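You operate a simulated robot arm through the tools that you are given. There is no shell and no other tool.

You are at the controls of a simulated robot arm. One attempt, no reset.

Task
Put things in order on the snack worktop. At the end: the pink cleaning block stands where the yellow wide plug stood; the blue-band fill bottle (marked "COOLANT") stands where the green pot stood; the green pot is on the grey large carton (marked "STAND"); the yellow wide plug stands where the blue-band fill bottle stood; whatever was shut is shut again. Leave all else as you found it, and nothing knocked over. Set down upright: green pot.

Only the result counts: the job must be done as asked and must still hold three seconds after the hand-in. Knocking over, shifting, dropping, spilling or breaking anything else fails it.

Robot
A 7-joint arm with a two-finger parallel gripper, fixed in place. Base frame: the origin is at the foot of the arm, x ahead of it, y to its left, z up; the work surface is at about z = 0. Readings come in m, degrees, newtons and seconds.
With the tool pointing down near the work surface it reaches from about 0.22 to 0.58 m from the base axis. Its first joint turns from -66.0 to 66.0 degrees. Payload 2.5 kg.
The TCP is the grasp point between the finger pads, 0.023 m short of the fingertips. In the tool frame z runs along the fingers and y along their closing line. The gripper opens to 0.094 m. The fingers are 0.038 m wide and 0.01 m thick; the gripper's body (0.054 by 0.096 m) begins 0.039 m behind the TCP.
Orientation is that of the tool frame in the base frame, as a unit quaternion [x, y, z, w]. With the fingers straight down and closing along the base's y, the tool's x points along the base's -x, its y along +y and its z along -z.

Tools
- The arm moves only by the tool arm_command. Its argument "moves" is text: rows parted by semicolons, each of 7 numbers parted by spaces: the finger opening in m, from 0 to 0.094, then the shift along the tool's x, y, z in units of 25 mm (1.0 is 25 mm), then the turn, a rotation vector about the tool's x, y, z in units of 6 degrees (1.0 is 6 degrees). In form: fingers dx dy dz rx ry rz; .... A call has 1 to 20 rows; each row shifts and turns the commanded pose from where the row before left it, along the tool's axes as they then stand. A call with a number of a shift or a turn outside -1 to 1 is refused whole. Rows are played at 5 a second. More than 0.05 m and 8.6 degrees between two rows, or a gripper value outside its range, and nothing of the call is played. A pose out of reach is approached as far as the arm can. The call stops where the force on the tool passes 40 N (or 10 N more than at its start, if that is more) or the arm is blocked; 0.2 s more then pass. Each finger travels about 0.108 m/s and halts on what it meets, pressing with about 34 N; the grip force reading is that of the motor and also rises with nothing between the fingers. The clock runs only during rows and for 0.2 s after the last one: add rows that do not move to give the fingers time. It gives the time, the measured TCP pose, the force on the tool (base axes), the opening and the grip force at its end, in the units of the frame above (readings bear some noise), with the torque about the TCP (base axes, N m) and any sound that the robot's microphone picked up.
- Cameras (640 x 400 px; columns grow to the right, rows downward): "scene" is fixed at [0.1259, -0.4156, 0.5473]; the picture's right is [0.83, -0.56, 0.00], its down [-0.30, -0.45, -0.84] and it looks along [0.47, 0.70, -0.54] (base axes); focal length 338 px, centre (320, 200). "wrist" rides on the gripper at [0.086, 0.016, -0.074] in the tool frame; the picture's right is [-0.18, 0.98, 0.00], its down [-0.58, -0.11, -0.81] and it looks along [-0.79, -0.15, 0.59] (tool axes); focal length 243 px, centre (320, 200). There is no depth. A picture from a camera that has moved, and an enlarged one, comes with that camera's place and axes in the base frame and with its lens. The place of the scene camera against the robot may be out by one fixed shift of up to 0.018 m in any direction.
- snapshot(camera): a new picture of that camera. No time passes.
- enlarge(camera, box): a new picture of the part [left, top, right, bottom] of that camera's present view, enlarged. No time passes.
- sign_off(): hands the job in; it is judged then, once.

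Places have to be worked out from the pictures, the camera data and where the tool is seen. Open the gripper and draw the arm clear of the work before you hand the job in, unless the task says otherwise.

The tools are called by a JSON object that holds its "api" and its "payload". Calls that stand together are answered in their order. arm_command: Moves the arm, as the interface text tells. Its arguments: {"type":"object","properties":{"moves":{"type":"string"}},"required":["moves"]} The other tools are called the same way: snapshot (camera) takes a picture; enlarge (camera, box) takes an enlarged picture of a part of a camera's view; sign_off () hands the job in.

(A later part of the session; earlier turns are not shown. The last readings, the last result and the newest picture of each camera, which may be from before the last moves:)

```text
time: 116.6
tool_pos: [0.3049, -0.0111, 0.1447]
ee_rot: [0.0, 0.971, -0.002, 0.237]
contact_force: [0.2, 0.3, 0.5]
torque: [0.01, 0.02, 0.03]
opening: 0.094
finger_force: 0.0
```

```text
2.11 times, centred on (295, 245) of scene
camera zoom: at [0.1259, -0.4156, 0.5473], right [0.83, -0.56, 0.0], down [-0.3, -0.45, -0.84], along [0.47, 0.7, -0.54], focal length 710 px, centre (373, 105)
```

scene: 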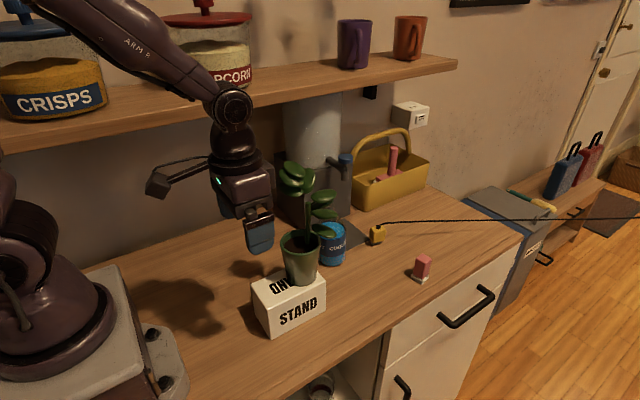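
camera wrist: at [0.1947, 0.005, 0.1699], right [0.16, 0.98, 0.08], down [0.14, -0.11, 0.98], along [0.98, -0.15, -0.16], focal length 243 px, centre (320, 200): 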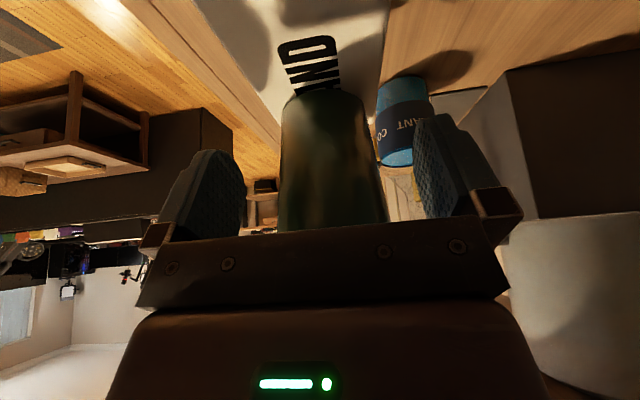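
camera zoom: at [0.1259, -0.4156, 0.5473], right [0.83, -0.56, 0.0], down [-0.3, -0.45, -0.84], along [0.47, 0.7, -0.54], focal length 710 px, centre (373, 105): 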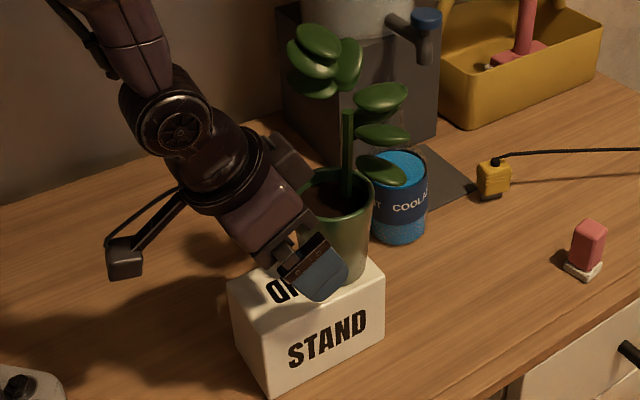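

Clear so far. I'll do the second half of the swing to the grasp pose.

{"api": "arm_command", "payload": {"moves": "0.094 -0.36 0.03 0.033 0 -0.506 0; 0.094 -0.36 0.03 0.033 0 -0.506 0; 0.094 -0.36 0 0.033 0 -0.506 0; 0.094 -0.36 0 0.033 0 -0.506 0; 0.094 0 0 0 0 0 0"}}

{"api": "snapshot", "payload": {"camera": "wrist"}}

{"api": "enlarge", "payload": {"camera": "scene", "box": [220, 150, 370, 340]}}

```text
time: 117.8
tool_pos: [0.3372, -0.0099, 0.1595]
ee_rot: [0.0, 0.941, -0.001, 0.339]
contact_force: [0.0, 0.1, 0.7]
torque: [-0.01, -0.02, 0.02]
opening: 0.0942
finger_force: 0.1
```

```text
taken
camera wrist: at [0.2233, 0.0072, 0.1617], right [0.14, 0.98, 0.12], down [-0.07, -0.11, 0.99], along [0.99, -0.15, 0.05], focal length 243 px, centre (320, 200)
```

wrist: 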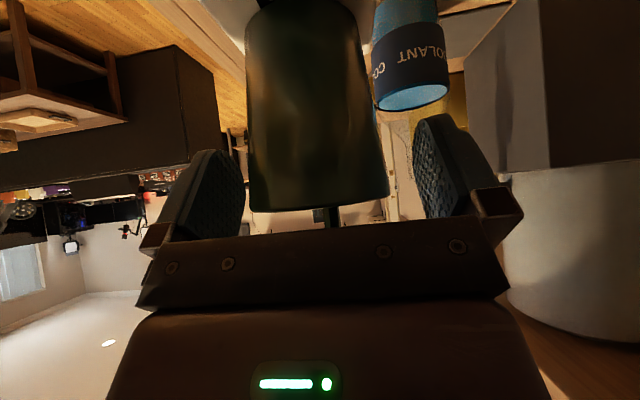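

```text
2.11 times, centred on (295, 245) of scene
camera zoom: at [0.1259, -0.4156, 0.5473], right [0.83, -0.56, 0.0], down [-0.3, -0.45, -0.84], along [0.47, 0.7, -0.54], focal length 710 px, centre (373, 105)
```

zoom: 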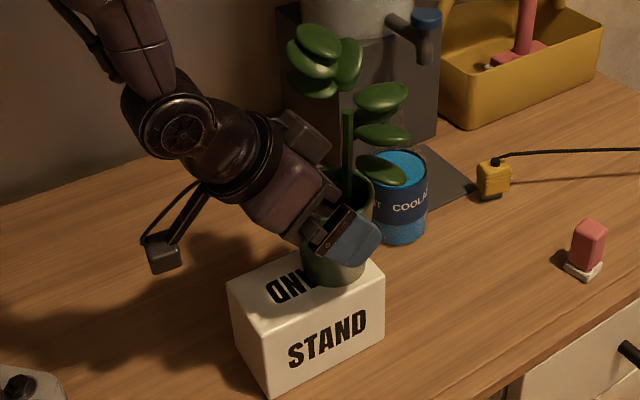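

The hand is at the grasp pose but about 4 mm further in and 1.5 mm to the side of last time. I'll correct that, then close on the pot.

{"api": "arm_command", "payload": {"moves": "0.094 0.12 -0.064 -0.1 0 0 0; 0.094 0 0 0 0 0 0"}}

{"api": "arm_command", "payload": {"moves": "0.085 0 0 0 0 0 0; 0.078 0 0 0 0 0 0; 0.07 0 0 0 0 0 0; 0.06 0 0 0 0 0 0; 0.06 0 0 0 0 0 0; 0.06 0 0 0 0 0 0"}}

{"api": "enlarge", "payload": {"camera": "scene", "box": [220, 150, 370, 340]}}

```text
time: 118.4
tool_pos: [0.3329, -0.0113, 0.1601]
ee_rot: [0.0, 0.941, -0.001, 0.338]
contact_force: [0.3, 0.2, -0.7]
torque: [0.0, 0.02, -0.04]
opening: 0.094
finger_force: 0.1
```

```text
time: 119.8
tool_pos: [0.3334, -0.0119, 0.1603]
ee_rot: [0.0, 0.941, -0.001, 0.34]
contact_force: [-0.9, -1.4, 0.5]
torque: [0.04, -0.03, -0.04]
opening: 0.0668
finger_force: 34.4
```

```text
2.11 times, centred on (295, 245) of scene
camera zoom: at [0.1259, -0.4156, 0.5473], right [0.83, -0.56, 0.0], down [-0.3, -0.45, -0.84], along [0.47, 0.7, -0.54], focal length 710 px, centre (373, 105)
```

zoom: 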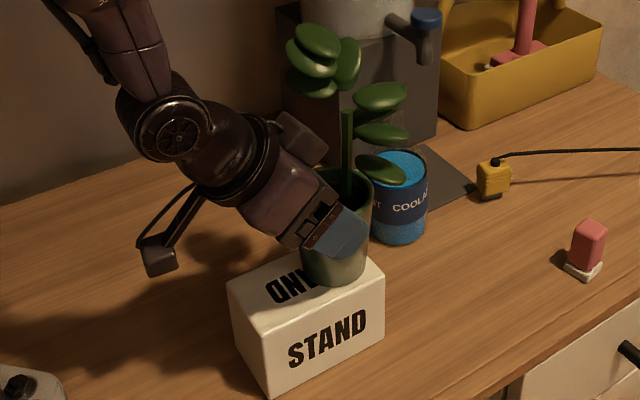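

Gripped (66.8 mm, 34 N). I'll lift it off the carton with a slight outward drift to stay inside the reach limit.

{"api": "arm_command", "payload": {"moves": "0.06 -0.1 0 -0.085 0 0 0; 0.06 -0.19 0 -0.15 0 0 0; 0.06 -0.19 0 -0.15 0 0 0; 0.06 -0.25 0 -0.25 0 0 0; 0.06 0 0 0 0 0 0"}}

{"api": "enlarge", "payload": {"camera": "scene", "box": [220, 150, 370, 340]}}

```text
time: 121.0
tool_pos: [0.3367, -0.01, 0.1841]
ee_rot: [-0.001, 0.941, 0.0, 0.338]
contact_force: [0.1, -0.8, -5.0]
torque: [-0.01, 0.07, 0.02]
opening: 0.0669
finger_force: 34.3
```

```text
2.11 times, centred on (295, 245) of scene
camera zoom: at [0.1259, -0.4156, 0.5473], right [0.83, -0.56, 0.0], down [-0.3, -0.45, -0.84], along [0.47, 0.7, -0.54], focal length 710 px, centre (373, 105)
```

zoom: 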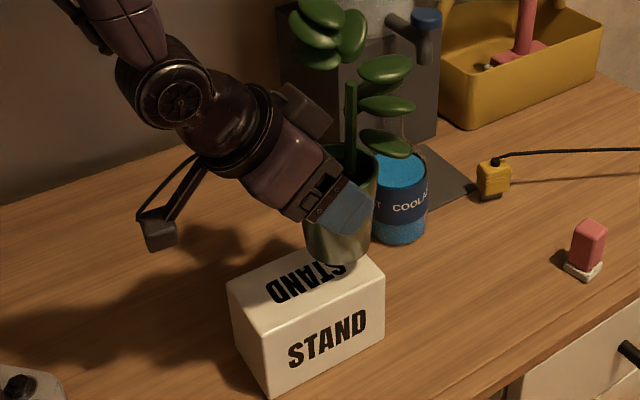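

The pot is lifted and steady. I'll carry it sideways (+y) to the free area near (0.37, 0.13).

{"api": "arm_command", "payload": {"moves": "0.06 -0.06 0.2 0.02 0 0 0; 0.06 -0.06 0.4 0.02 0 0 0; 0.06 -0.06 0.5 0.023 0 0 0; 0.06 -0.06 0.5 0.023 0 0 0; 0.06 -0.06 0.5 0.023 0 0 0; 0.06 -0.06 0.5 0.023 0 0 0; 0.06 -0.06 0.5 0.023 0 0 0; 0.06 -0.06 0.5 0.023 0 0 0; 0.06 -0.06 0.5 0.023 0 0 0; 0.06 -0.06 0.5 0.023 0 0 0; 0.06 -0.06 0.5 0.023 0 0 0; 0.06 -0.05 0.35 0.023 0 0 0; 0.06 0 0.15 0 0 0 0; 0.06 0 0 0 0 0 0"}}

{"api": "snapshot", "payload": {"camera": "scene"}}

{"api": "snapshot", "payload": {"camera": "wrist"}}

```text
time: 124.0
tool_pos: [0.3566, 0.1294, 0.1902]
ee_rot: [0.0, 0.941, -0.001, 0.339]
contact_force: [-0.4, -0.4, -4.9]
torque: [0.03, 0.11, -0.01]
opening: 0.0671
finger_force: 34.5
```

```text
taken
```

scene: 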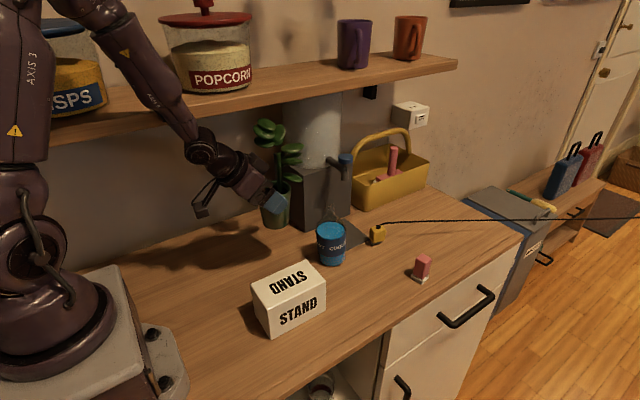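

```text
taken
camera wrist: at [0.2422, 0.1455, 0.1919], right [0.14, 0.98, 0.12], down [-0.07, -0.11, 0.99], along [0.99, -0.15, 0.05], focal length 243 px, centre (320, 200)
```

wrist: 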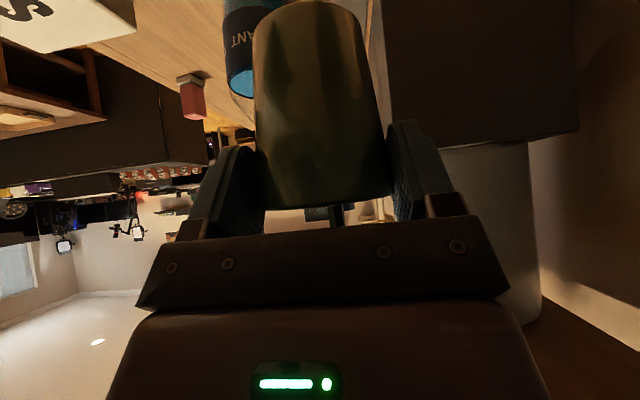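

The pot is over the free area and the elbow is clear of the shelf. I'll lower it to just above the table.

{"api": "arm_command", "payload": {"moves": "0.06 0.2 0 0.24 0 0 0; 0.06 0.35 0 0.42 0 0 0; 0.06 0.4 0 0.484 0 0 0; 0.06 0.4 0 0.484 0 0 0; 0.06 0.4 0 0.484 0 0 0; 0.06 0.4 0 0.484 0 0 0; 0.06 0.3 0 0.363 0 0 0; 0.06 0.15 0 0.18 0 0 0; 0.06 0 0 0 0 0 0"}}

{"api": "snapshot", "payload": {"camera": "scene"}}

```text
time: 126.0
tool_pos: [0.3542, 0.1269, 0.0875]
ee_rot: [0.001, 0.941, -0.001, 0.339]
contact_force: [-0.2, -0.1, -5.6]
torque: [-0.05, 0.05, 0.01]
opening: 0.0669
finger_force: 34.8
```

```text
taken
```

scene: 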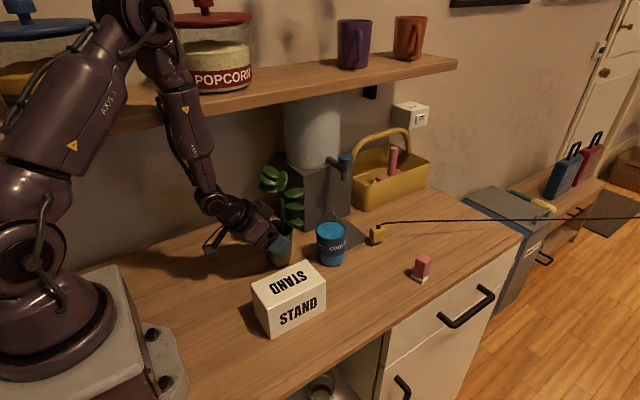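

Lowering the last centimetre in small steps, watching the force.

{"api": "arm_command", "payload": {"moves": "0.06 0.12 0 0.145 0 0 0; 0.06 0.1 0 0.12 0 0 0; 0.06 0 0 0 0 0 0"}}

{"api": "arm_command", "payload": {"moves": "0.06 0.026 0 0.031 0 0 0; 0.06 0 0 0 0 0 0"}}

```text
time: 126.8
tool_pos: [0.3549, 0.1282, 0.0788]
ee_rot: [0.0, 0.941, -0.001, 0.339]
contact_force: [0.4, -0.1, -5.1]
torque: [0.01, 0.09, 0.01]
opening: 0.0667
finger_force: 33.9
```

```text
time: 127.4
tool_pos: [0.3553, 0.1288, 0.0798]
ee_rot: [-0.001, 0.941, 0.0, 0.338]
contact_force: [-0.3, 0.5, -5.4]
torque: [0.0, 0.09, 0.02]
opening: 0.0672
finger_force: 33.8
```

Still hanging free, so I'll go further down in 1 mm steps.

{"api": "arm_command", "payload": {"moves": "0.06 0.026 0 0.031 0 0 0; 0.06 0 0 0 0 0 0"}}

{"api": "arm_command", "payload": {"moves": "0.06 0.026 0 0.031 0 0 0; 0.06 0 0 0 0 0 0"}}

```text
time: 128.0
tool_pos: [0.355, 0.1295, 0.0769]
ee_rot: [-0.001, 0.941, 0.0, 0.339]
contact_force: [0.7, 0.4, -5.8]
torque: [-0.01, 0.07, 0.0]
opening: 0.0673
finger_force: 33.9
```

```text
time: 128.6
tool_pos: [0.3535, 0.1297, 0.0767]
ee_rot: [-0.001, 0.941, 0.0, 0.338]
contact_force: [-0.1, -1.4, -5.7]
torque: [-0.02, 0.1, 0.02]
opening: 0.0672
finger_force: 33.6
```

{"api": "arm_command", "payload": {"moves": "0.06 0.026 0 0.031 0 0 0; 0.06 0 0 0 0 0 0"}}

{"api": "arm_command", "payload": {"moves": "0.06 0.02 0 0.024 0 0 0; 0.06 0 0 0 0 0 0"}}

```text
time: 129.2
tool_pos: [0.3549, 0.1288, 0.0759]
ee_rot: [0.0, 0.941, -0.001, 0.339]
contact_force: [-0.5, 0.1, -3.4]
torque: [0.0, 0.07, 0.03]
opening: 0.0672
finger_force: 34.1
```

```text
time: 129.8
tool_pos: [0.3558, 0.1286, 0.0756]
ee_rot: [0.001, 0.94, -0.002, 0.341]
contact_force: [-5.3, -4.6, 13.2]
torque: [0.13, 0.25, 0.06]
opening: 0.0671
finger_force: 34.3
```

The table contact is found at a TCP z of about 0.0757. I'll ease off half a millimetre and release slowly.

{"api": "arm_command", "payload": {"moves": "0.06 -0.011 0 -0.013 0 0 0; 0.06 0 0 0 0 0 0; 0.0665 0 0 0 0 0 0; 0.068 0 0 0 0 0 0; 0.07 0 0 0 0 0 0; 0.075 0 0 0 0 0 0; 0.082 0 0 0 0 0 0; 0.09 0 0 0 0 0 0; 0.094 0 0 0 0 0 0; 0.094 0 0 0 0 0 0"}}

{"api": "enlarge", "payload": {"camera": "scene", "box": [180, 140, 360, 300]}}

{"api": "snapshot", "payload": {"camera": "wrist"}}

```text
time: 132.0
tool_pos: [0.3554, 0.1297, 0.0745]
ee_rot: [0.0, 0.941, 0.0, 0.34]
contact_force: [-0.8, -0.9, 0.5]
torque: [0.0, -0.01, -0.01]
opening: 0.0938
finger_force: 0.0
```

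```text
2.50 times, centred on (270, 220) of scene
camera zoom: at [0.1259, -0.4156, 0.5473], right [0.83, -0.56, 0.0], down [-0.3, -0.45, -0.84], along [0.47, 0.7, -0.54], focal length 844 px, centre (445, 150)
```

zoom: 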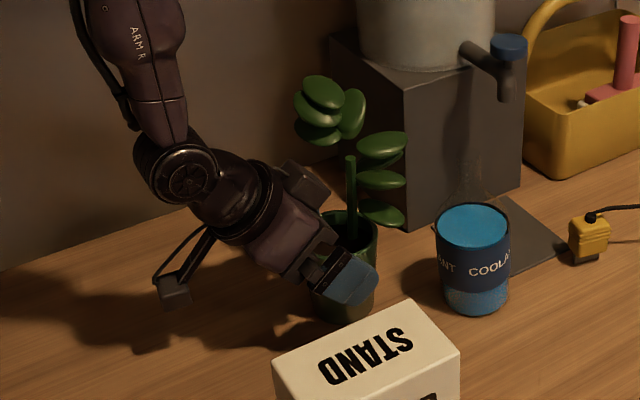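

```text
taken
camera wrist: at [0.2414, 0.1454, 0.0765], right [0.14, 0.98, 0.12], down [-0.07, -0.11, 0.99], along [0.99, -0.15, 0.05], focal length 243 px, centre (320, 200)
```

wrist: 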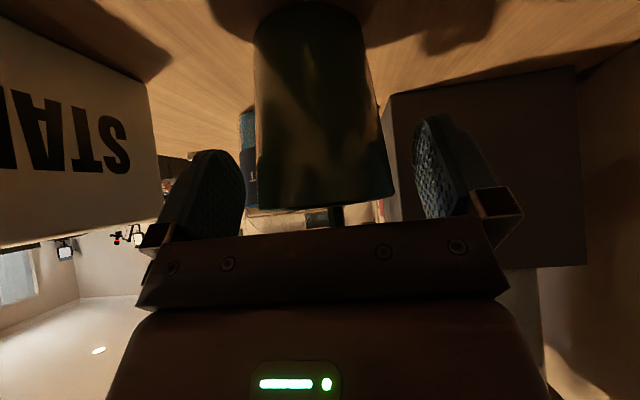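

The pot stands at its parking spot. I'll back out along the tool axis, then rise.

{"api": "arm_command", "payload": {"moves": "0.094 0 0 -0.4 0 0 0; 0.094 0 0 -0.7 0 0 0; 0.094 0 0 -0.8 0 0 0; 0.094 0 0 -0.8 0 0 0; 0.094 -0.5 0 -0.62 0 0 0; 0.094 -0.5 0 -0.62 0 0 0; 0.094 -0.5 0 -0.62 0 0 0; 0.094 -0.5 0 -0.62 0 0 0; 0.094 0 0 0 0 0 0"}}

{"api": "snapshot", "payload": {"camera": "scene"}}

{"api": "snapshot", "payload": {"camera": "wrist"}}

```text
time: 134.0
tool_pos: [0.3105, 0.1298, 0.2054]
ee_rot: [0.0, 0.941, 0.0, 0.338]
contact_force: [0.3, -0.6, -0.4]
torque: [0.01, -0.01, -0.01]
opening: 0.094
finger_force: 0.1
```

```text
taken
```

scene: 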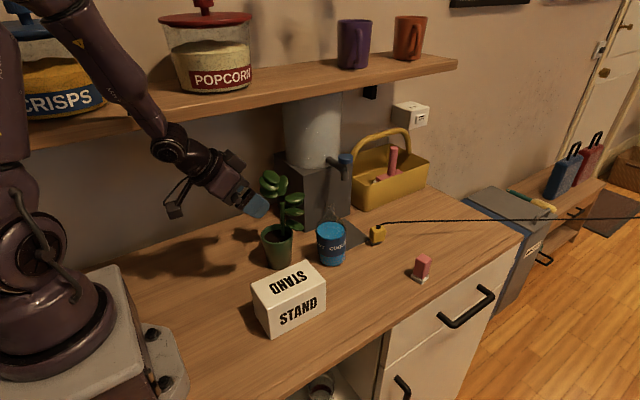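

```text
taken
camera wrist: at [0.1976, 0.1463, 0.2083], right [0.14, 0.98, 0.12], down [-0.07, -0.11, 0.99], along [0.99, -0.15, 0.05], focal length 243 px, centre (320, 200)
```

wrist: 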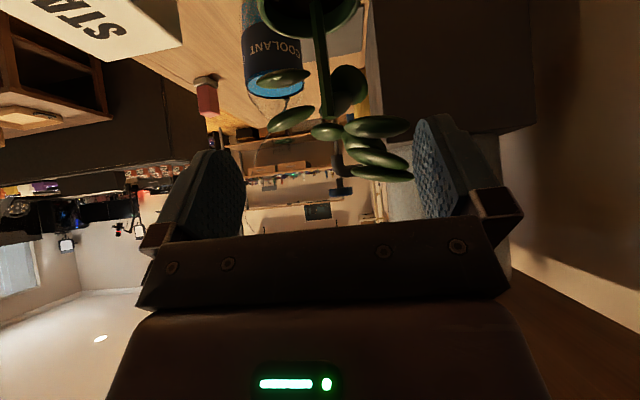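

The pot is parked and everything else is unchanged. I'll now move out toward the pink block with the yaw near 0, aligned to it (about 11.5°) and tilted about 15°, going between and above the objects.

{"api": "arm_command", "payload": {"moves": "0.08 0 -1 0 0 0 0; 0.08 0 -1 0 0 0 0; 0.08 0 -1 0 0 0 0; 0.08 0 -1 0 0 0 0; 0.08 0 -1 0 0 0 0; 0.08 0 -1 -0.5 0 0.8 0; 0.08 0 0 -0.5 0 0.8 0; 0.08 0 0 -0.5 0 0.8 0; 0.08 0 0 -0.5 0 0.8 0; 0.08 0 0 -0.5 0 0.85 0; 0.08 0 0 0 -0.258 0 -0.923; 0.08 0 0 0 -0.258 0 -0.923; 0.08 0 0 0 0 0 0"}}

{"api": "snapshot", "payload": {"camera": "scene"}}

```text
time: 136.8
tool_pos: [0.3016, -0.0158, 0.2582]
ee_rot: [-0.1, 0.986, 0.013, 0.133]
contact_force: [0.1, 0.1, 0.4]
torque: [0.02, -0.01, 0.02]
opening: 0.0801
finger_force: 0.1
out of reach, approached as far as the arm can: row 2, 3, 4, 7
```

```text
taken
```

scene: 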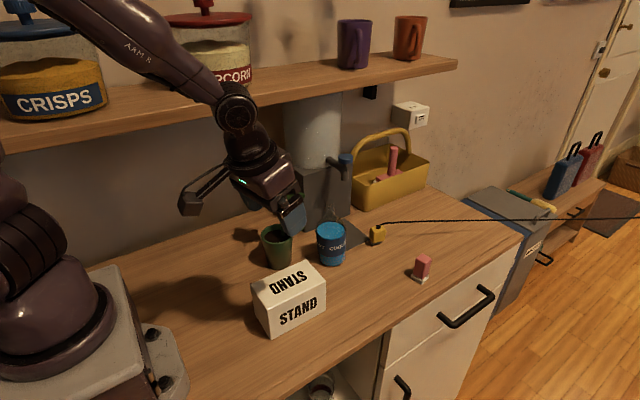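

Orientation is good (15° tilt, 11.4° heading). I'll go out high toward the block and watch the elbow.

{"api": "arm_command", "payload": {"moves": "0.07 -0.919 -0.498 0.253 0 0 0; 0.07 -0.919 -0.498 0.253 0 0 0; 0.07 -0.919 -0.498 0.253 0 0 0; 0.07 -0.919 -0.498 0.253 0 0 0; 0.07 -0.919 -0.498 0.253 0 0 0; 0.07 -0.919 -0.498 0.253 0 0 0; 0.07 -0.919 -0.498 0.253 0 0 0; 0.07 -0.919 -0.498 0.253 0 0 0; 0.07 -0.919 -0.498 0.253 0 0 0; 0.07 -0.919 -0.498 0.253 0 0 0; 0.07 0 0 0 0 0 0"}}

{"api": "snapshot", "payload": {"camera": "wrist"}}

{"api": "snapshot", "payload": {"camera": "scene"}}

```text
time: 139.2
tool_pos: [0.5593, -0.0897, 0.2587]
ee_rot: [-0.099, 0.986, 0.014, 0.132]
contact_force: [-0.2, 0.6, 0.4]
torque: [-0.03, 0.01, 0.0]
opening: 0.07
finger_force: 0.1
```

```text
taken
camera wrist: at [0.456, -0.0946, 0.3068], right [-0.02, 1.0, 0.05], down [0.36, -0.04, 0.93], along [0.93, 0.04, -0.36], focal length 243 px, centre (320, 200)
```

wrist: 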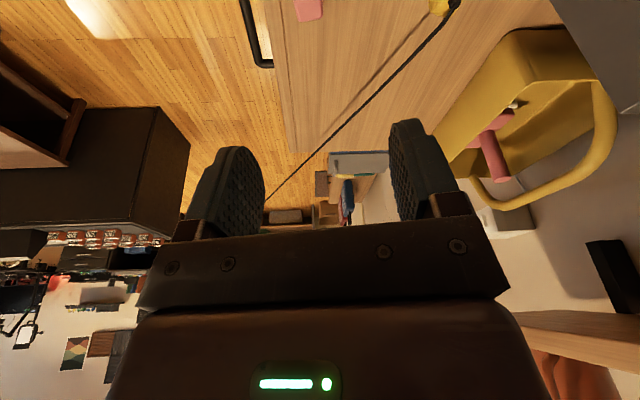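

```text
taken
```

scene: 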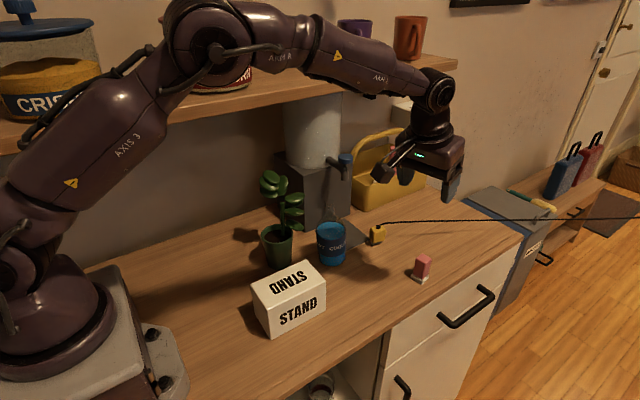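

The elbow is high and the corridor is clear. I'll descend toward the pink block to about z = 0.12 and check alignment.

{"api": "arm_command", "payload": {"moves": "0.07 -0.054 -0.078 0.9 0 0 0; 0.07 -0.054 -0.078 0.9 0 0 0; 0.07 -0.054 -0.078 0.9 0 0 0; 0.07 -0.054 -0.078 0.9 0 0 0; 0.07 -0.054 -0.078 0.9 0 0 0; 0.07 0 0 0.9 0 0 0; 0.07 0 0 0 0 0 0"}}

{"api": "snapshot", "payload": {"camera": "wrist"}}

{"api": "snapshot", "payload": {"camera": "scene"}}

```text
time: 140.8
tool_pos: [0.6031, -0.0887, 0.1308]
ee_rot: [-0.098, 0.986, 0.013, 0.132]
contact_force: [0.6, -0.4, -0.3]
torque: [-0.03, -0.01, 0.03]
opening: 0.0701
finger_force: 0.1
```

```text
taken
camera wrist: at [0.4991, -0.094, 0.1789], right [-0.02, 1.0, 0.05], down [0.36, -0.04, 0.93], along [0.93, 0.04, -0.36], focal length 243 px, centre (320, 200)
```

wrist: 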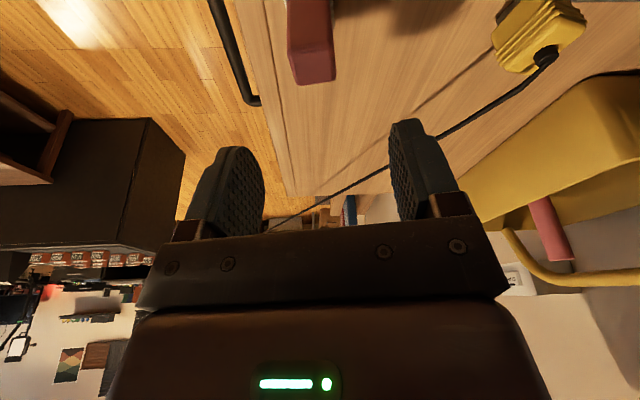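

```text
taken
```

scene: 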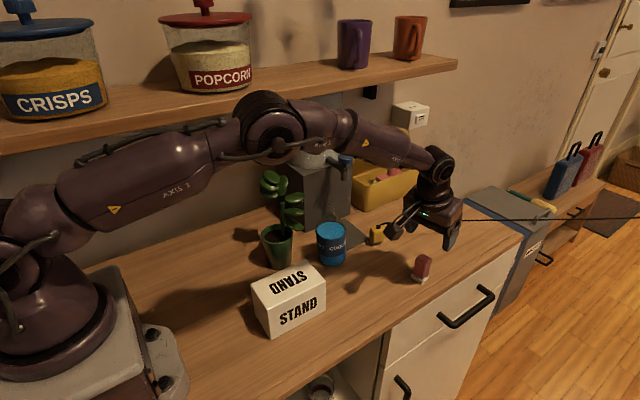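

I'll zoom in on the block and plug from here to get precise positions.

{"api": "enlarge", "payload": {"camera": "wrist", "box": [250, 0, 390, 100]}}

{"api": "enlarge", "payload": {"camera": "wrist", "box": [460, 0, 640, 110]}}

{"api": "enlarge", "payload": {"camera": "scene", "box": [370, 200, 470, 300]}}

```text
4.00 times, centred on (320, 50) of wrist
camera zoom: at [0.4991, -0.094, 0.1789], right [-0.02, 1.0, 0.05], down [0.36, -0.04, 0.93], along [0.93, 0.04, -0.36], focal length 970 px, centre (320, 800)
```

zoom: 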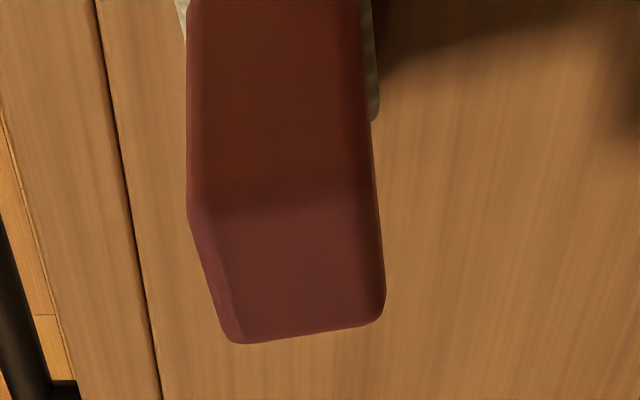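

```text
3.56 times, centred on (550, 55) of wrist
camera zoom: at [0.4991, -0.094, 0.1789], right [-0.02, 1.0, 0.05], down [0.36, -0.04, 0.93], along [0.93, 0.04, -0.36], focal length 863 px, centre (-498, 716)
```

zoom: 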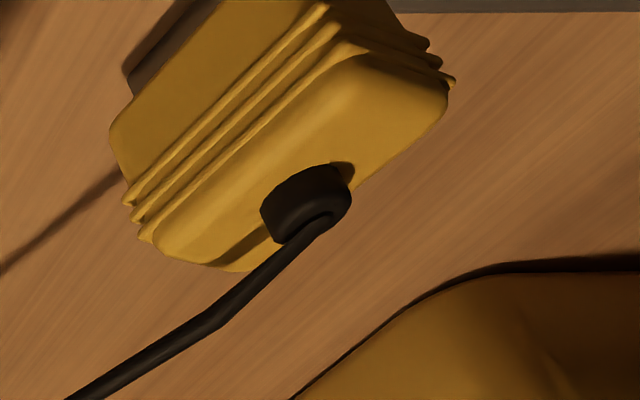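

```text
4.00 times, centred on (420, 250) of scene
camera zoom: at [0.1259, -0.4156, 0.5473], right [0.83, -0.56, 0.0], down [-0.3, -0.45, -0.84], along [0.47, 0.7, -0.54], focal length 1350 px, centre (-80, 0)
```

zoom: 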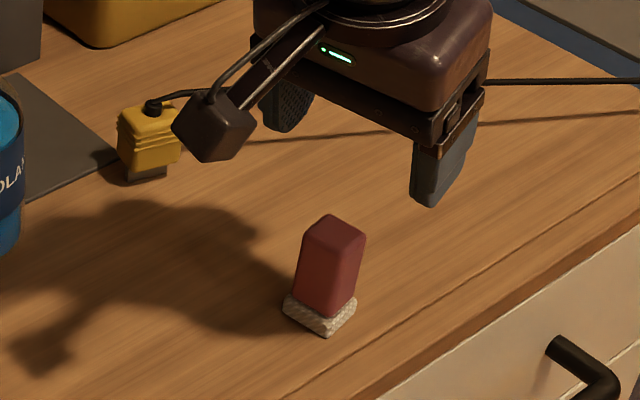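

The block's top centre is near (0.601, -0.090), with sides of about 24×22 mm and a yaw of 11.5° that matches my hand. I'll descend straight down to z of about 0.075 and check the arm posture.

{"api": "arm_command", "payload": {"moves": "0.07 0.215 0 0.71 0 0 0; 0.07 0.215 0 0.71 0 0 0; 0.07 0.2 0 0.65 0 0 0; 0.07 0 0 0 0 0 0"}}

{"api": "snapshot", "payload": {"camera": "scene"}}

{"api": "enlarge", "payload": {"camera": "scene", "box": [370, 180, 490, 300]}}

{"api": "snapshot", "payload": {"camera": "wrist"}}

```text
time: 141.8
tool_pos: [0.5999, -0.0902, 0.0764]
ee_rot: [-0.099, 0.986, 0.014, 0.132]
contact_force: [-0.6, -0.6, -0.2]
torque: [0.03, -0.02, -0.01]
opening: 0.0698
finger_force: 0.1
```

```text
taken
```

scene: 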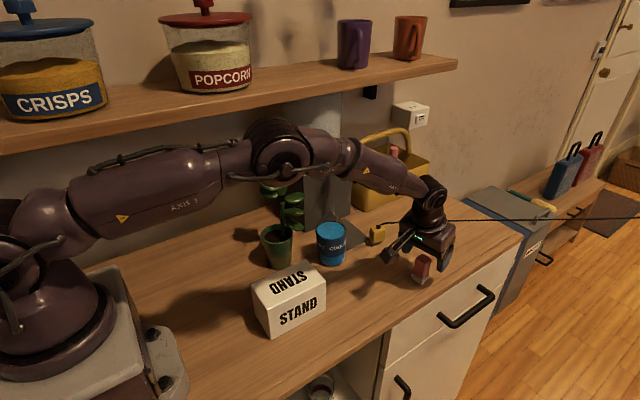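

```text
3.33 times, centred on (430, 240) of scene
camera zoom: at [0.1259, -0.4156, 0.5473], right [0.83, -0.56, 0.0], down [-0.3, -0.45, -0.84], along [0.47, 0.7, -0.54], focal length 1125 px, centre (-47, 67)
```

zoom: 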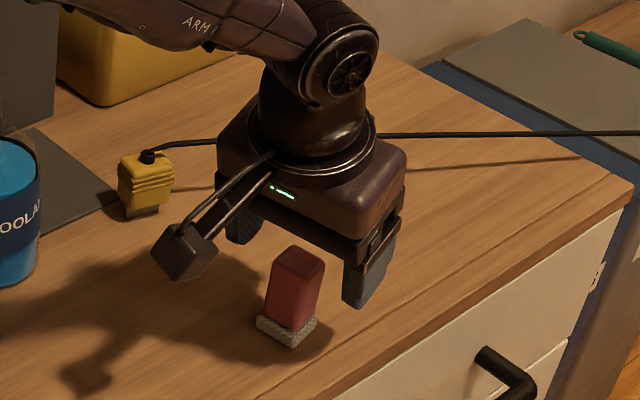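

```text
taken
camera wrist: at [0.497, -0.0945, 0.1246], right [-0.02, 1.0, 0.05], down [0.36, -0.04, 0.93], along [0.93, 0.04, -0.36], focal length 243 px, centre (320, 200)
```

wrist: 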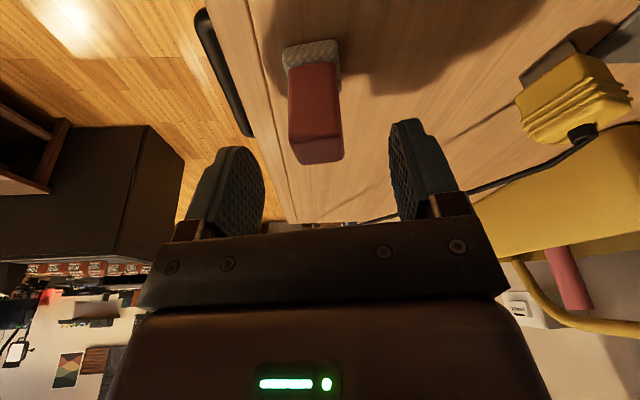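

The block is centred between the fingers and the elbow is high. I'll go down to TCP z of about 0.044 and close.

{"api": "arm_command", "payload": {"moves": "0.07 0.1 0 0.42 0 0 0; 0.07 0.1 0 0.42 0 0 0; 0.07 0.1 0 0.42 0 0 0; 0.07 0 0 0 0 0 0"}}

{"api": "snapshot", "payload": {"camera": "wrist"}}

```text
time: 142.8
tool_pos: [0.6016, -0.0905, 0.0422]
ee_rot: [-0.099, 0.986, 0.014, 0.133]
contact_force: [0.3, -0.5, 0.0]
torque: [-0.04, -0.03, -0.03]
opening: 0.07
finger_force: 0.1
```

```text
taken
camera wrist: at [0.4982, -0.0945, 0.0907], right [-0.02, 1.0, 0.05], down [0.36, -0.04, 0.93], along [0.93, 0.04, -0.36], focal length 243 px, centre (320, 200)
```

wrist: 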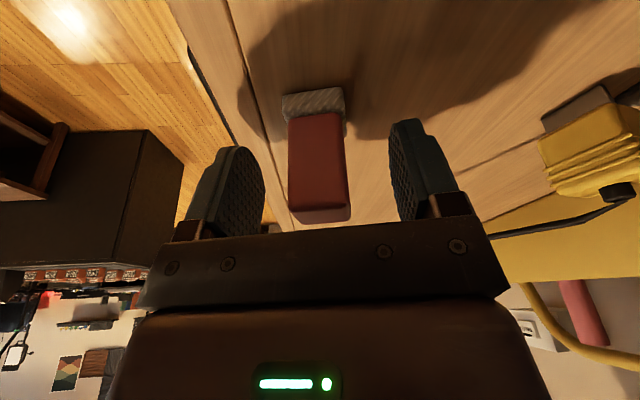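

It is well centred, so I close on the block.

{"api": "arm_command", "payload": {"moves": "0.05 0 0 0 0 0 0; 0.038 0 0 0 0 0 0; 0.03 0 0 0 0 0 0; 0.025 0 0 0 0 0 0; 0.015 0 0 0 0 0 0; 0.012 0 0 0 0 0 0; 0.012 0 0 0 0 0 0"}}

{"api": "snapshot", "payload": {"camera": "wrist"}}

```text
time: 144.4
tool_pos: [0.6006, -0.0897, 0.0418]
ee_rot: [-0.099, 0.986, 0.013, 0.132]
contact_force: [-0.5, 0.2, 0.2]
torque: [-0.04, 0.0, 0.01]
opening: 0.0252
finger_force: 34.0
```

```text
taken
camera wrist: at [0.4982, -0.0946, 0.091], right [-0.02, 1.0, 0.05], down [0.36, -0.04, 0.93], along [0.93, 0.04, -0.36], focal length 243 px, centre (320, 200)
```

wrist: 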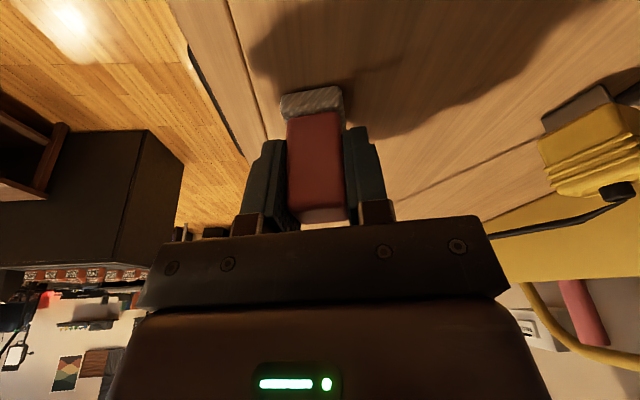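

The block is gripped at 25 mm opening. I'll lift it, square its yaw to the table, and carry it to the temporary spot near (0.43, -0.12).

{"api": "arm_command", "payload": {"moves": "0.012 -0.08 0 -0.29 0 0 0; 0.012 -0.159 0 -0.579 0 0 0; 0.012 -0.159 0 -0.579 0 0 0; 0.012 -0.159 0 -0.579 0 0 0; 0.012 0 0 0 0 0 0"}}

{"api": "enlarge", "payload": {"camera": "scene", "box": [370, 180, 490, 300]}}

{"api": "arm_command", "payload": {"moves": "0.012 0 0 0 0.25 0 0.917; 0.012 0 0 0 0.25 0 0.917; 0.012 0.4 -0.075 -0.11 0 0 0; 0.012 0.8 -0.15 -0.22 0 0 0; 0.012 0.8 -0.15 -0.22 0 0 0; 0.012 0.8 -0.15 -0.22 0 0 0; 0.012 0.8 -0.15 -0.22 0 0 0; 0.012 0.8 -0.15 -0.22 0 0 0; 0.012 0.8 -0.15 -0.22 0 0 0; 0.012 0.8 -0.15 -0.22 0 0 0; 0.012 0.58 -0.09 -0.137 0 0 0; 0.012 0 0 0 0 0 0"}}

{"api": "snapshot", "payload": {"camera": "scene"}}

{"api": "snapshot", "payload": {"camera": "wrist"}}

```text
time: 145.6
tool_pos: [0.6037, -0.0909, 0.0957]
ee_rot: [-0.1, 0.986, 0.013, 0.133]
contact_force: [0.1, -0.9, -0.9]
torque: [0.03, 0.01, 0.01]
opening: 0.0251
finger_force: 33.8
```

```text
3.33 times, centred on (430, 240) of scene
camera zoom: at [0.1259, -0.4156, 0.5473], right [0.83, -0.56, 0.0], down [-0.3, -0.45, -0.84], along [0.47, 0.7, -0.54], focal length 1125 px, centre (-47, 67)
```

zoom: 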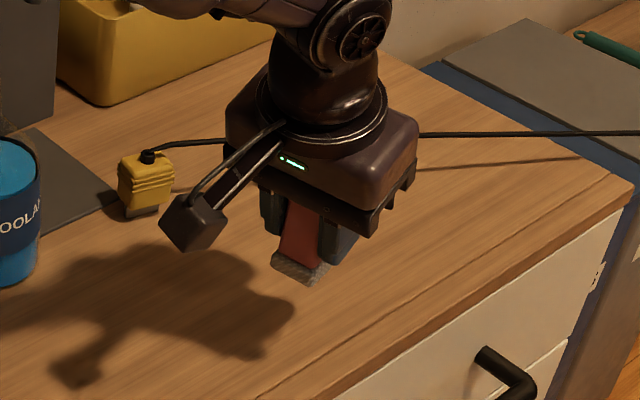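

```text
time: 148.2
tool_pos: [0.4324, -0.1228, 0.0966]
ee_rot: [0.0, 0.991, 0.0, 0.133]
contact_force: [-0.4, -0.5, -0.9]
torque: [0.02, 0.01, 0.01]
opening: 0.0251
finger_force: 33.7
```

```text
taken
```

scene: 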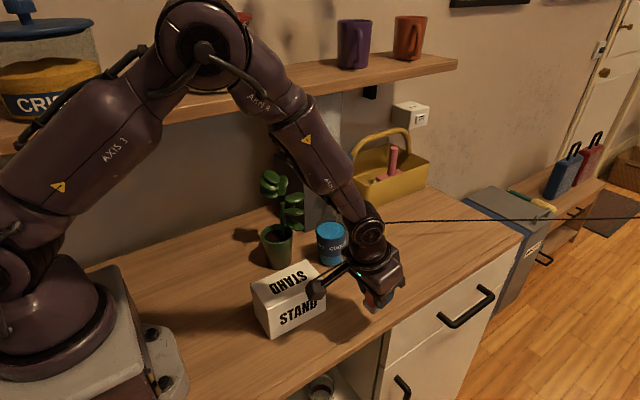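

```text
taken
camera wrist: at [0.3306, -0.1053, 0.1446], right [0.18, 0.98, 0.05], down [0.35, -0.11, 0.93], along [0.92, -0.15, -0.36], focal length 243 px, centre (320, 200)
```

wrist: 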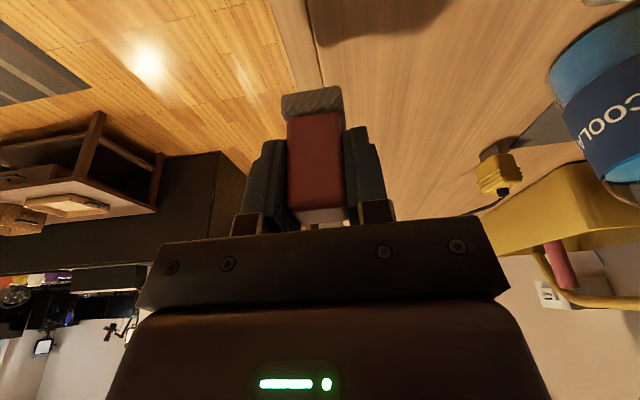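

The block is held upright. I'll nudge it 1 cm away from the table's front edge and lower it.

{"api": "arm_command", "payload": {"moves": "0.012 0.1 0.21 0.35 0 0 0; 0.012 0.12 0.21 0.45 0 0 0; 0.012 0.12 0 0.45 0 0 0; 0.012 0.12 0 0.45 0 0 0; 0.012 0.06 0 0.22 0 0 0; 0.012 0 0 0 0 0 0"}}

{"api": "arm_command", "payload": {"moves": "0.012 0.015 0 0.055 0 0 0; 0.012 0 0 0 0 0 0"}}

```text
time: 149.6
tool_pos: [0.4328, -0.11, 0.0465]
ee_rot: [-0.001, 0.991, 0.0, 0.133]
contact_force: [-0.3, 0.7, -1.0]
torque: [-0.02, -0.02, 0.0]
opening: 0.0254
finger_force: 34.0
```

```text
time: 150.2
tool_pos: [0.4336, -0.1101, 0.0441]
ee_rot: [-0.001, 0.991, 0.0, 0.133]
contact_force: [0.2, -0.4, -0.2]
torque: [0.0, -0.02, -0.01]
opening: 0.025
finger_force: 34.2
```

{"api": "arm_command", "payload": {"moves": "0.012 0.01 0 0.04 0 0 0; 0.012 0 0 0 0 0 0"}}

{"api": "arm_command", "payload": {"moves": "0.012 0.01 0 0.03 0 0 0; 0.012 0 0 0 0 0 0"}}

```text
time: 150.8
tool_pos: [0.4333, -0.1117, 0.0425]
ee_rot: [-0.001, 0.991, 0.0, 0.133]
contact_force: [-0.3, -0.3, -1.4]
torque: [0.02, 0.02, 0.0]
opening: 0.0251
finger_force: 33.9
```

```text
time: 151.4
tool_pos: [0.432, -0.112, 0.0443]
ee_rot: [-0.001, 0.991, 0.0, 0.133]
contact_force: [-0.3, -0.2, -0.7]
torque: [0.02, -0.04, 0.0]
opening: 0.025
finger_force: 34.5
```

No clear contact yet, so I'll continue down in sub-millimetre steps.

{"api": "arm_command", "payload": {"moves": "0.012 0.01 0 0.03 0 0 0; 0.012 0 0 0 0 0 0"}}

{"api": "arm_command", "payload": {"moves": "0.012 0.01 0 0.03 0 0 0; 0.012 0 0 0 0 0 0"}}

```text
time: 152.0
tool_pos: [0.4312, -0.1107, 0.0415]
ee_rot: [-0.001, 0.991, 0.0, 0.133]
contact_force: [-1.0, -0.2, 5.2]
torque: [-0.06, 0.07, -0.03]
opening: 0.0252
finger_force: 34.5
```

```text
time: 152.6
tool_pos: [0.4327, -0.1113, 0.0413]
ee_rot: [-0.001, 0.991, 0.001, 0.134]
contact_force: [-5.9, 1.0, 19.2]
torque: [-0.08, 0.36, -0.01]
opening: 0.0252
finger_force: 34.5
```

Contact found. I'll back off half a millimetre and release the block.

{"api": "arm_command", "payload": {"moves": "0.012 -0.01 0 -0.028 0 0 0; 0.012 0 0 0 0 0 0; 0.026 0 0 0 0 0 0; 0.028 0 0 0 0 0 0; 0.034 0 0 0 0 0 0; 0.045 0 0 0 0 0 0; 0.06 0 0 0 0 0 0; 0.06 0 0 0 0 0 0"}}

{"api": "snapshot", "payload": {"camera": "wrist"}}

{"api": "enlarge", "payload": {"camera": "scene", "box": [300, 200, 440, 340]}}

```text
time: 154.4
tool_pos: [0.4327, -0.1109, 0.0412]
ee_rot: [0.0, 0.991, 0.0, 0.133]
contact_force: [0.3, -0.2, 0.6]
torque: [-0.04, -0.01, -0.01]
opening: 0.06
finger_force: 0.1
```

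```text
taken
camera wrist: at [0.3303, -0.0948, 0.0907], right [0.18, 0.98, 0.05], down [0.35, -0.11, 0.93], along [0.92, -0.15, -0.36], focal length 243 px, centre (320, 200)
```

wrist: 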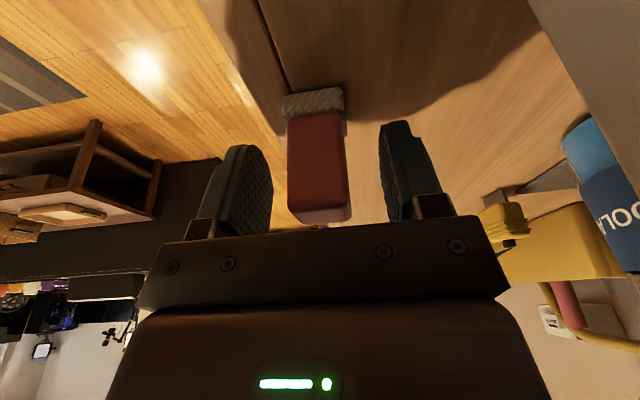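

```text
2.86 times, centred on (370, 270) of scene
camera zoom: at [0.1259, -0.4156, 0.5473], right [0.83, -0.56, 0.0], down [-0.3, -0.45, -0.84], along [0.47, 0.7, -0.54], focal length 964 px, centre (177, 0)
```

zoom: 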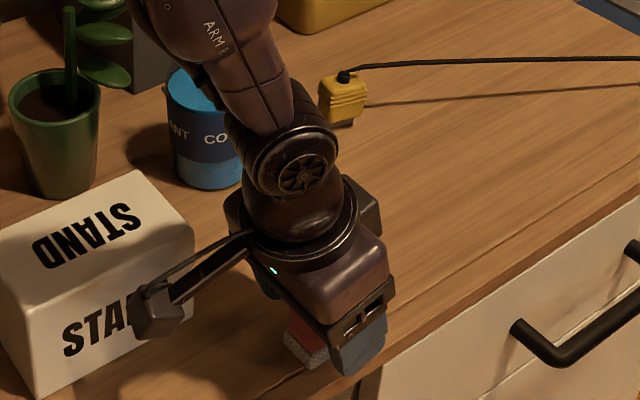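

The block is parked upright. I'll rise, untilt, and turn the hand 180° again for the plug.

{"api": "arm_command", "payload": {"moves": "0.06 -0.13 0 -0.48 0 0 0; 0.06 -0.262 0 -0.96 0 0 0; 0.06 -0.262 0 -0.96 0 0 0; 0.06 -0.262 0 -0.96 0 0 0; 0.06 -0.262 0 -0.96 0 0 0; 0.06 -0.262 0 -0.96 0 0 0; 0.06 -0.262 0 -0.96 0 0 0; 0.06 -0.262 0 -0.96 0 0 0; 0.06 -0.262 0 -0.96 0 0 0; 0.06 0 0 0 0 0.85 0; 0.06 0 0 0 0 0.85 0; 0.06 0 0 0 0 0.845 0; 0.06 -0.8 0 0 0 0 -1; 0.06 0 0 0 0 0 -1; 0.06 0 0 0 0 0 -1; 0.06 0 0 0 0 0 -1; 0.06 0 0 0 0 0 -1; 0.06 0 0 0 0 0 -1; 0.06 0 0 0 0 0 0"}}

{"api": "enlarge", "payload": {"camera": "scene", "box": [240, 150, 440, 340]}}

```text
time: 158.4
tool_pos: [0.4526, -0.112, 0.2545]
ee_rot: [-0.311, 0.951, 0.0, 0.0]
contact_force: [-0.5, -1.0, 0.9]
torque: [0.0, 0.02, 0.02]
opening: 0.06
finger_force: 0.0
```

```text
2.11 times, centred on (340, 245) of scene
camera zoom: at [0.1259, -0.4156, 0.5473], right [0.83, -0.56, 0.0], down [-0.3, -0.45, -0.84], along [0.47, 0.7, -0.54], focal length 710 px, centre (278, 105)
```

zoom: 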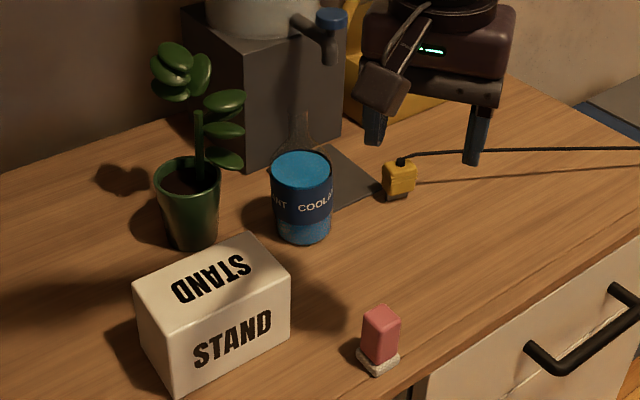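

All good so far: the block is parked, and the bottle and pot are standing. I'll continue the turn to 180°.

{"api": "arm_command", "payload": {"moves": "0.06 0 0 0 0 0 -1; 0.06 0 0 0 0 0 -1; 0.06 0 0 0 0 0 -1; 0.06 0 0 0 0 0 -1; 0.06 0 0 0 0 0 -1; 0.06 0 0 0 0 0 -1; 0.06 0 0 0 0 0 -1; 0.06 0 0 0 0 0 -1; 0.06 0 0 0 0 0 -1; 0.06 0 0 0 0 0 -1; 0.06 0 0 0 0 0 -1; 0.06 0 0 0 0 0 -1; 0.06 0 0 0 0 0 -1; 0.06 0 0 0 0 0 -1; 0.06 0 0 0 0 0 -1; 0.06 0 0 0 0 0 -1; 0.06 0 0 0 0 0 -1; 0.06 0 0 0 0 0 -1; 0.06 0 0 0 0 0 -1; 0.06 0 0 0 0 0 -1"}}

{"api": "arm_command", "payload": {"moves": "0.06 0 0 0 0 0 -1; 0.06 0 0 0 0 0 -1; 0.06 0 0 0 0 0 -1; 0.06 0 0 0 0 0 -0.75; 0.06 0 0 0 0 0.85 0; 0.06 0 0 0 0 0.85 0; 0.06 0 0 0 0 0.833 0; 0.06 0 0 0 0 0 0"}}

{"api": "snapshot", "payload": {"camera": "wrist"}}

```text
time: 162.6
tool_pos: [0.452, -0.1111, 0.2533]
ee_rot: [0.979, -0.205, 0.0, 0.0]
contact_force: [-1.0, 0.5, 0.3]
torque: [-0.03, 0.01, 0.0]
opening: 0.0601
finger_force: 0.1
```

```text
time: 164.4
tool_pos: [0.4526, -0.1102, 0.2536]
ee_rot: [0.991, -0.012, 0.133, 0.002]
contact_force: [1.1, 0.4, 0.3]
torque: [0.0, 0.0, -0.02]
opening: 0.0599
finger_force: 0.0
```

```text
taken
camera wrist: at [0.5163, -0.1281, 0.3476], right [-0.2, -0.98, -0.05], down [-0.77, 0.13, 0.62], along [-0.6, 0.16, -0.78], focal length 243 px, centre (320, 200)
```

wrist: 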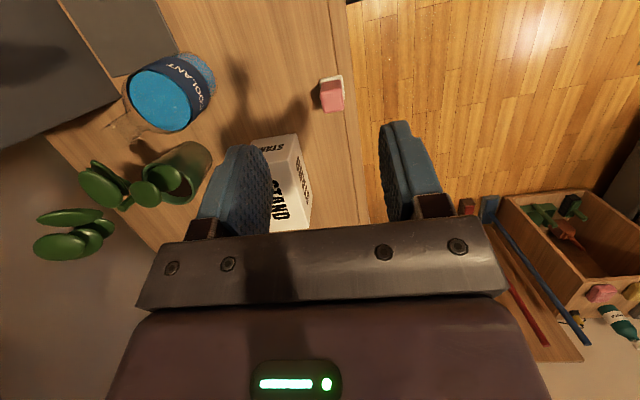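

I'm at yaw of about 178.6°, tilt 15°. I'll move above the plug, near (0.6025, 0.055), at z of about 0.16.

{"api": "arm_command", "payload": {"moves": "0.06 0.58 -0.843 0.643 0 0 0; 0.06 0.58 -0.843 0.643 0 0 0; 0.06 0.58 -0.843 0.643 0 0 0; 0.06 0.58 -0.843 0.643 0 0 0; 0.06 0.58 -0.843 0.643 0 0 0; 0.06 0.58 -0.843 0.643 0 0 0; 0.06 0.58 -0.843 0.643 0 0 0; 0.06 0.58 -0.843 0.643 0 0 0; 0.06 0 0 0 -0.2335 0 0.853; 0.06 0 0 0 -0.2335 0 0.853; 0.06 0 0 0 0 0 0"}}

{"api": "snapshot", "payload": {"camera": "wrist"}}

{"api": "snapshot", "payload": {"camera": "scene"}}

```text
time: 166.8
tool_pos: [0.6014, 0.0543, 0.1611]
ee_rot: [0.986, -0.105, 0.131, 0.014]
contact_force: [0.4, -0.1, 0.2]
torque: [0.0, 0.01, -0.01]
opening: 0.0601
finger_force: 0.1
```

```text
taken
camera wrist: at [0.6619, 0.0252, 0.2551], right [-0.38, -0.92, -0.05], down [-0.73, 0.27, 0.63], along [-0.56, 0.27, -0.78], focal length 243 px, centre (320, 200)
```

wrist: 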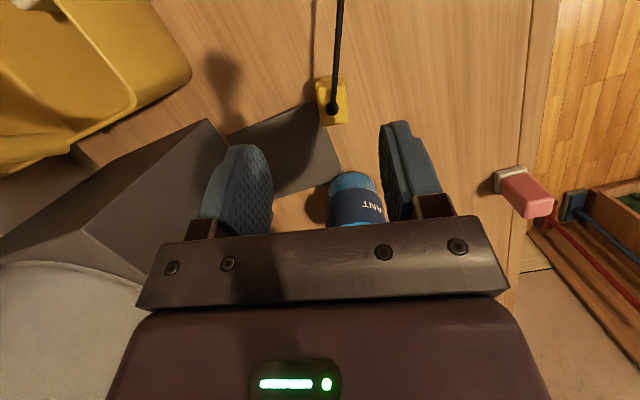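

```text
taken
```

scene: 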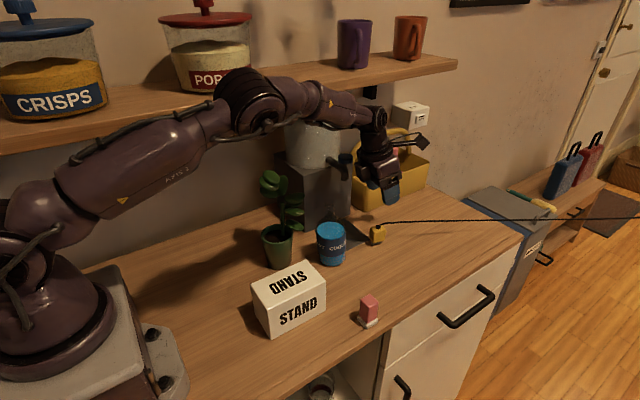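

The plug is in view between the fingers, and I'll zoom in to measure its position and yaw.

{"api": "enlarge", "payload": {"camera": "wrist", "box": [270, 50, 390, 150]}}

{"api": "enlarge", "payload": {"camera": "scene", "box": [340, 170, 440, 260]}}

```text
4.00 times, centred on (330, 100) of wrist
camera zoom: at [0.6619, 0.0252, 0.2551], right [-0.38, -0.92, -0.05], down [-0.73, 0.27, 0.63], along [-0.56, 0.27, -0.78], focal length 970 px, centre (280, 600)
```

zoom: 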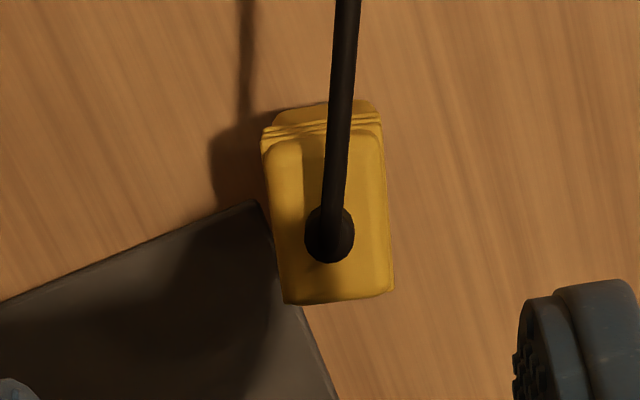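

```text
4.44 times, centred on (390, 215) of scene
camera zoom: at [0.1259, -0.4156, 0.5473], right [0.83, -0.56, 0.0], down [-0.3, -0.45, -0.84], along [0.47, 0.7, -0.54], focal length 1500 px, centre (9, 133)
```

zoom: 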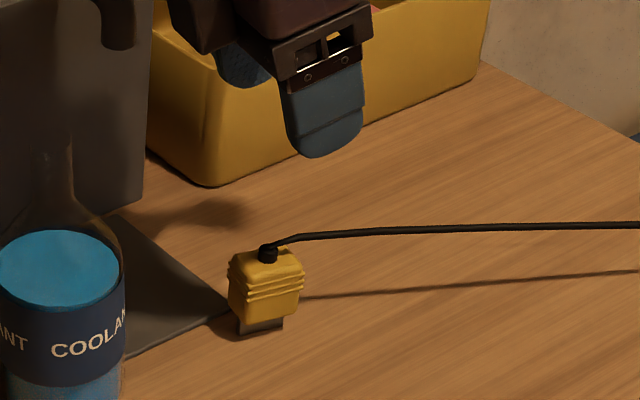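

The plug's top is about 34×22 mm at yaw of about -14°, centred near (0.601, 0.051), and my hand is aligned within 2°. I'll shift 3 mm and descend to z of about 0.08 first.

{"api": "arm_command", "payload": {"moves": "0.06 -0.209 0.065 0.773 0 0 0; 0.06 -0.209 0.065 0.773 0 0 0; 0.06 -0.209 0 0.773 0 0 0; 0.06 -0.209 0 0.773 0 0 0; 0.06 0 0 0 0 0 0"}}

{"api": "snapshot", "payload": {"camera": "wrist"}}

{"api": "snapshot", "payload": {"camera": "scene"}}

```text
time: 168.0
tool_pos: [0.6011, 0.0516, 0.0791]
ee_rot: [0.986, -0.103, 0.133, 0.014]
contact_force: [0.1, -0.3, -0.2]
torque: [-0.02, 0.02, 0.01]
opening: 0.0597
finger_force: 0.1
```

```text
taken
camera wrist: at [0.6611, 0.0226, 0.1741], right [-0.38, -0.92, -0.05], down [-0.73, 0.27, 0.62], along [-0.56, 0.27, -0.78], focal length 243 px, centre (320, 200)
```

wrist: 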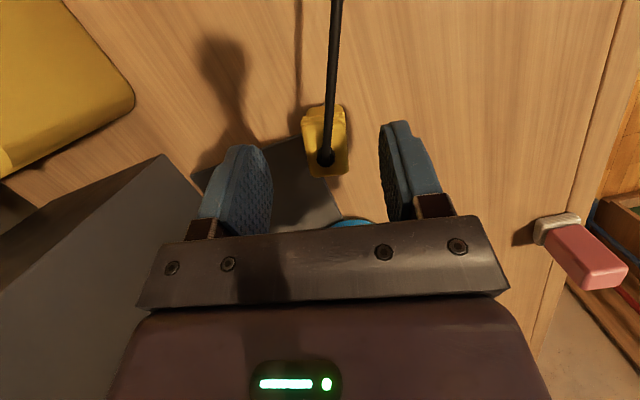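

```text
taken
```

scene: 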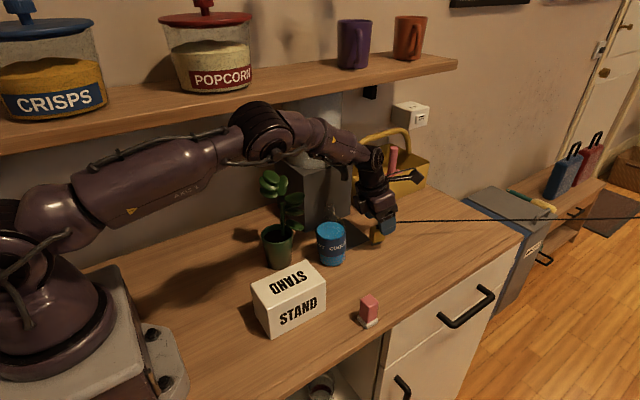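

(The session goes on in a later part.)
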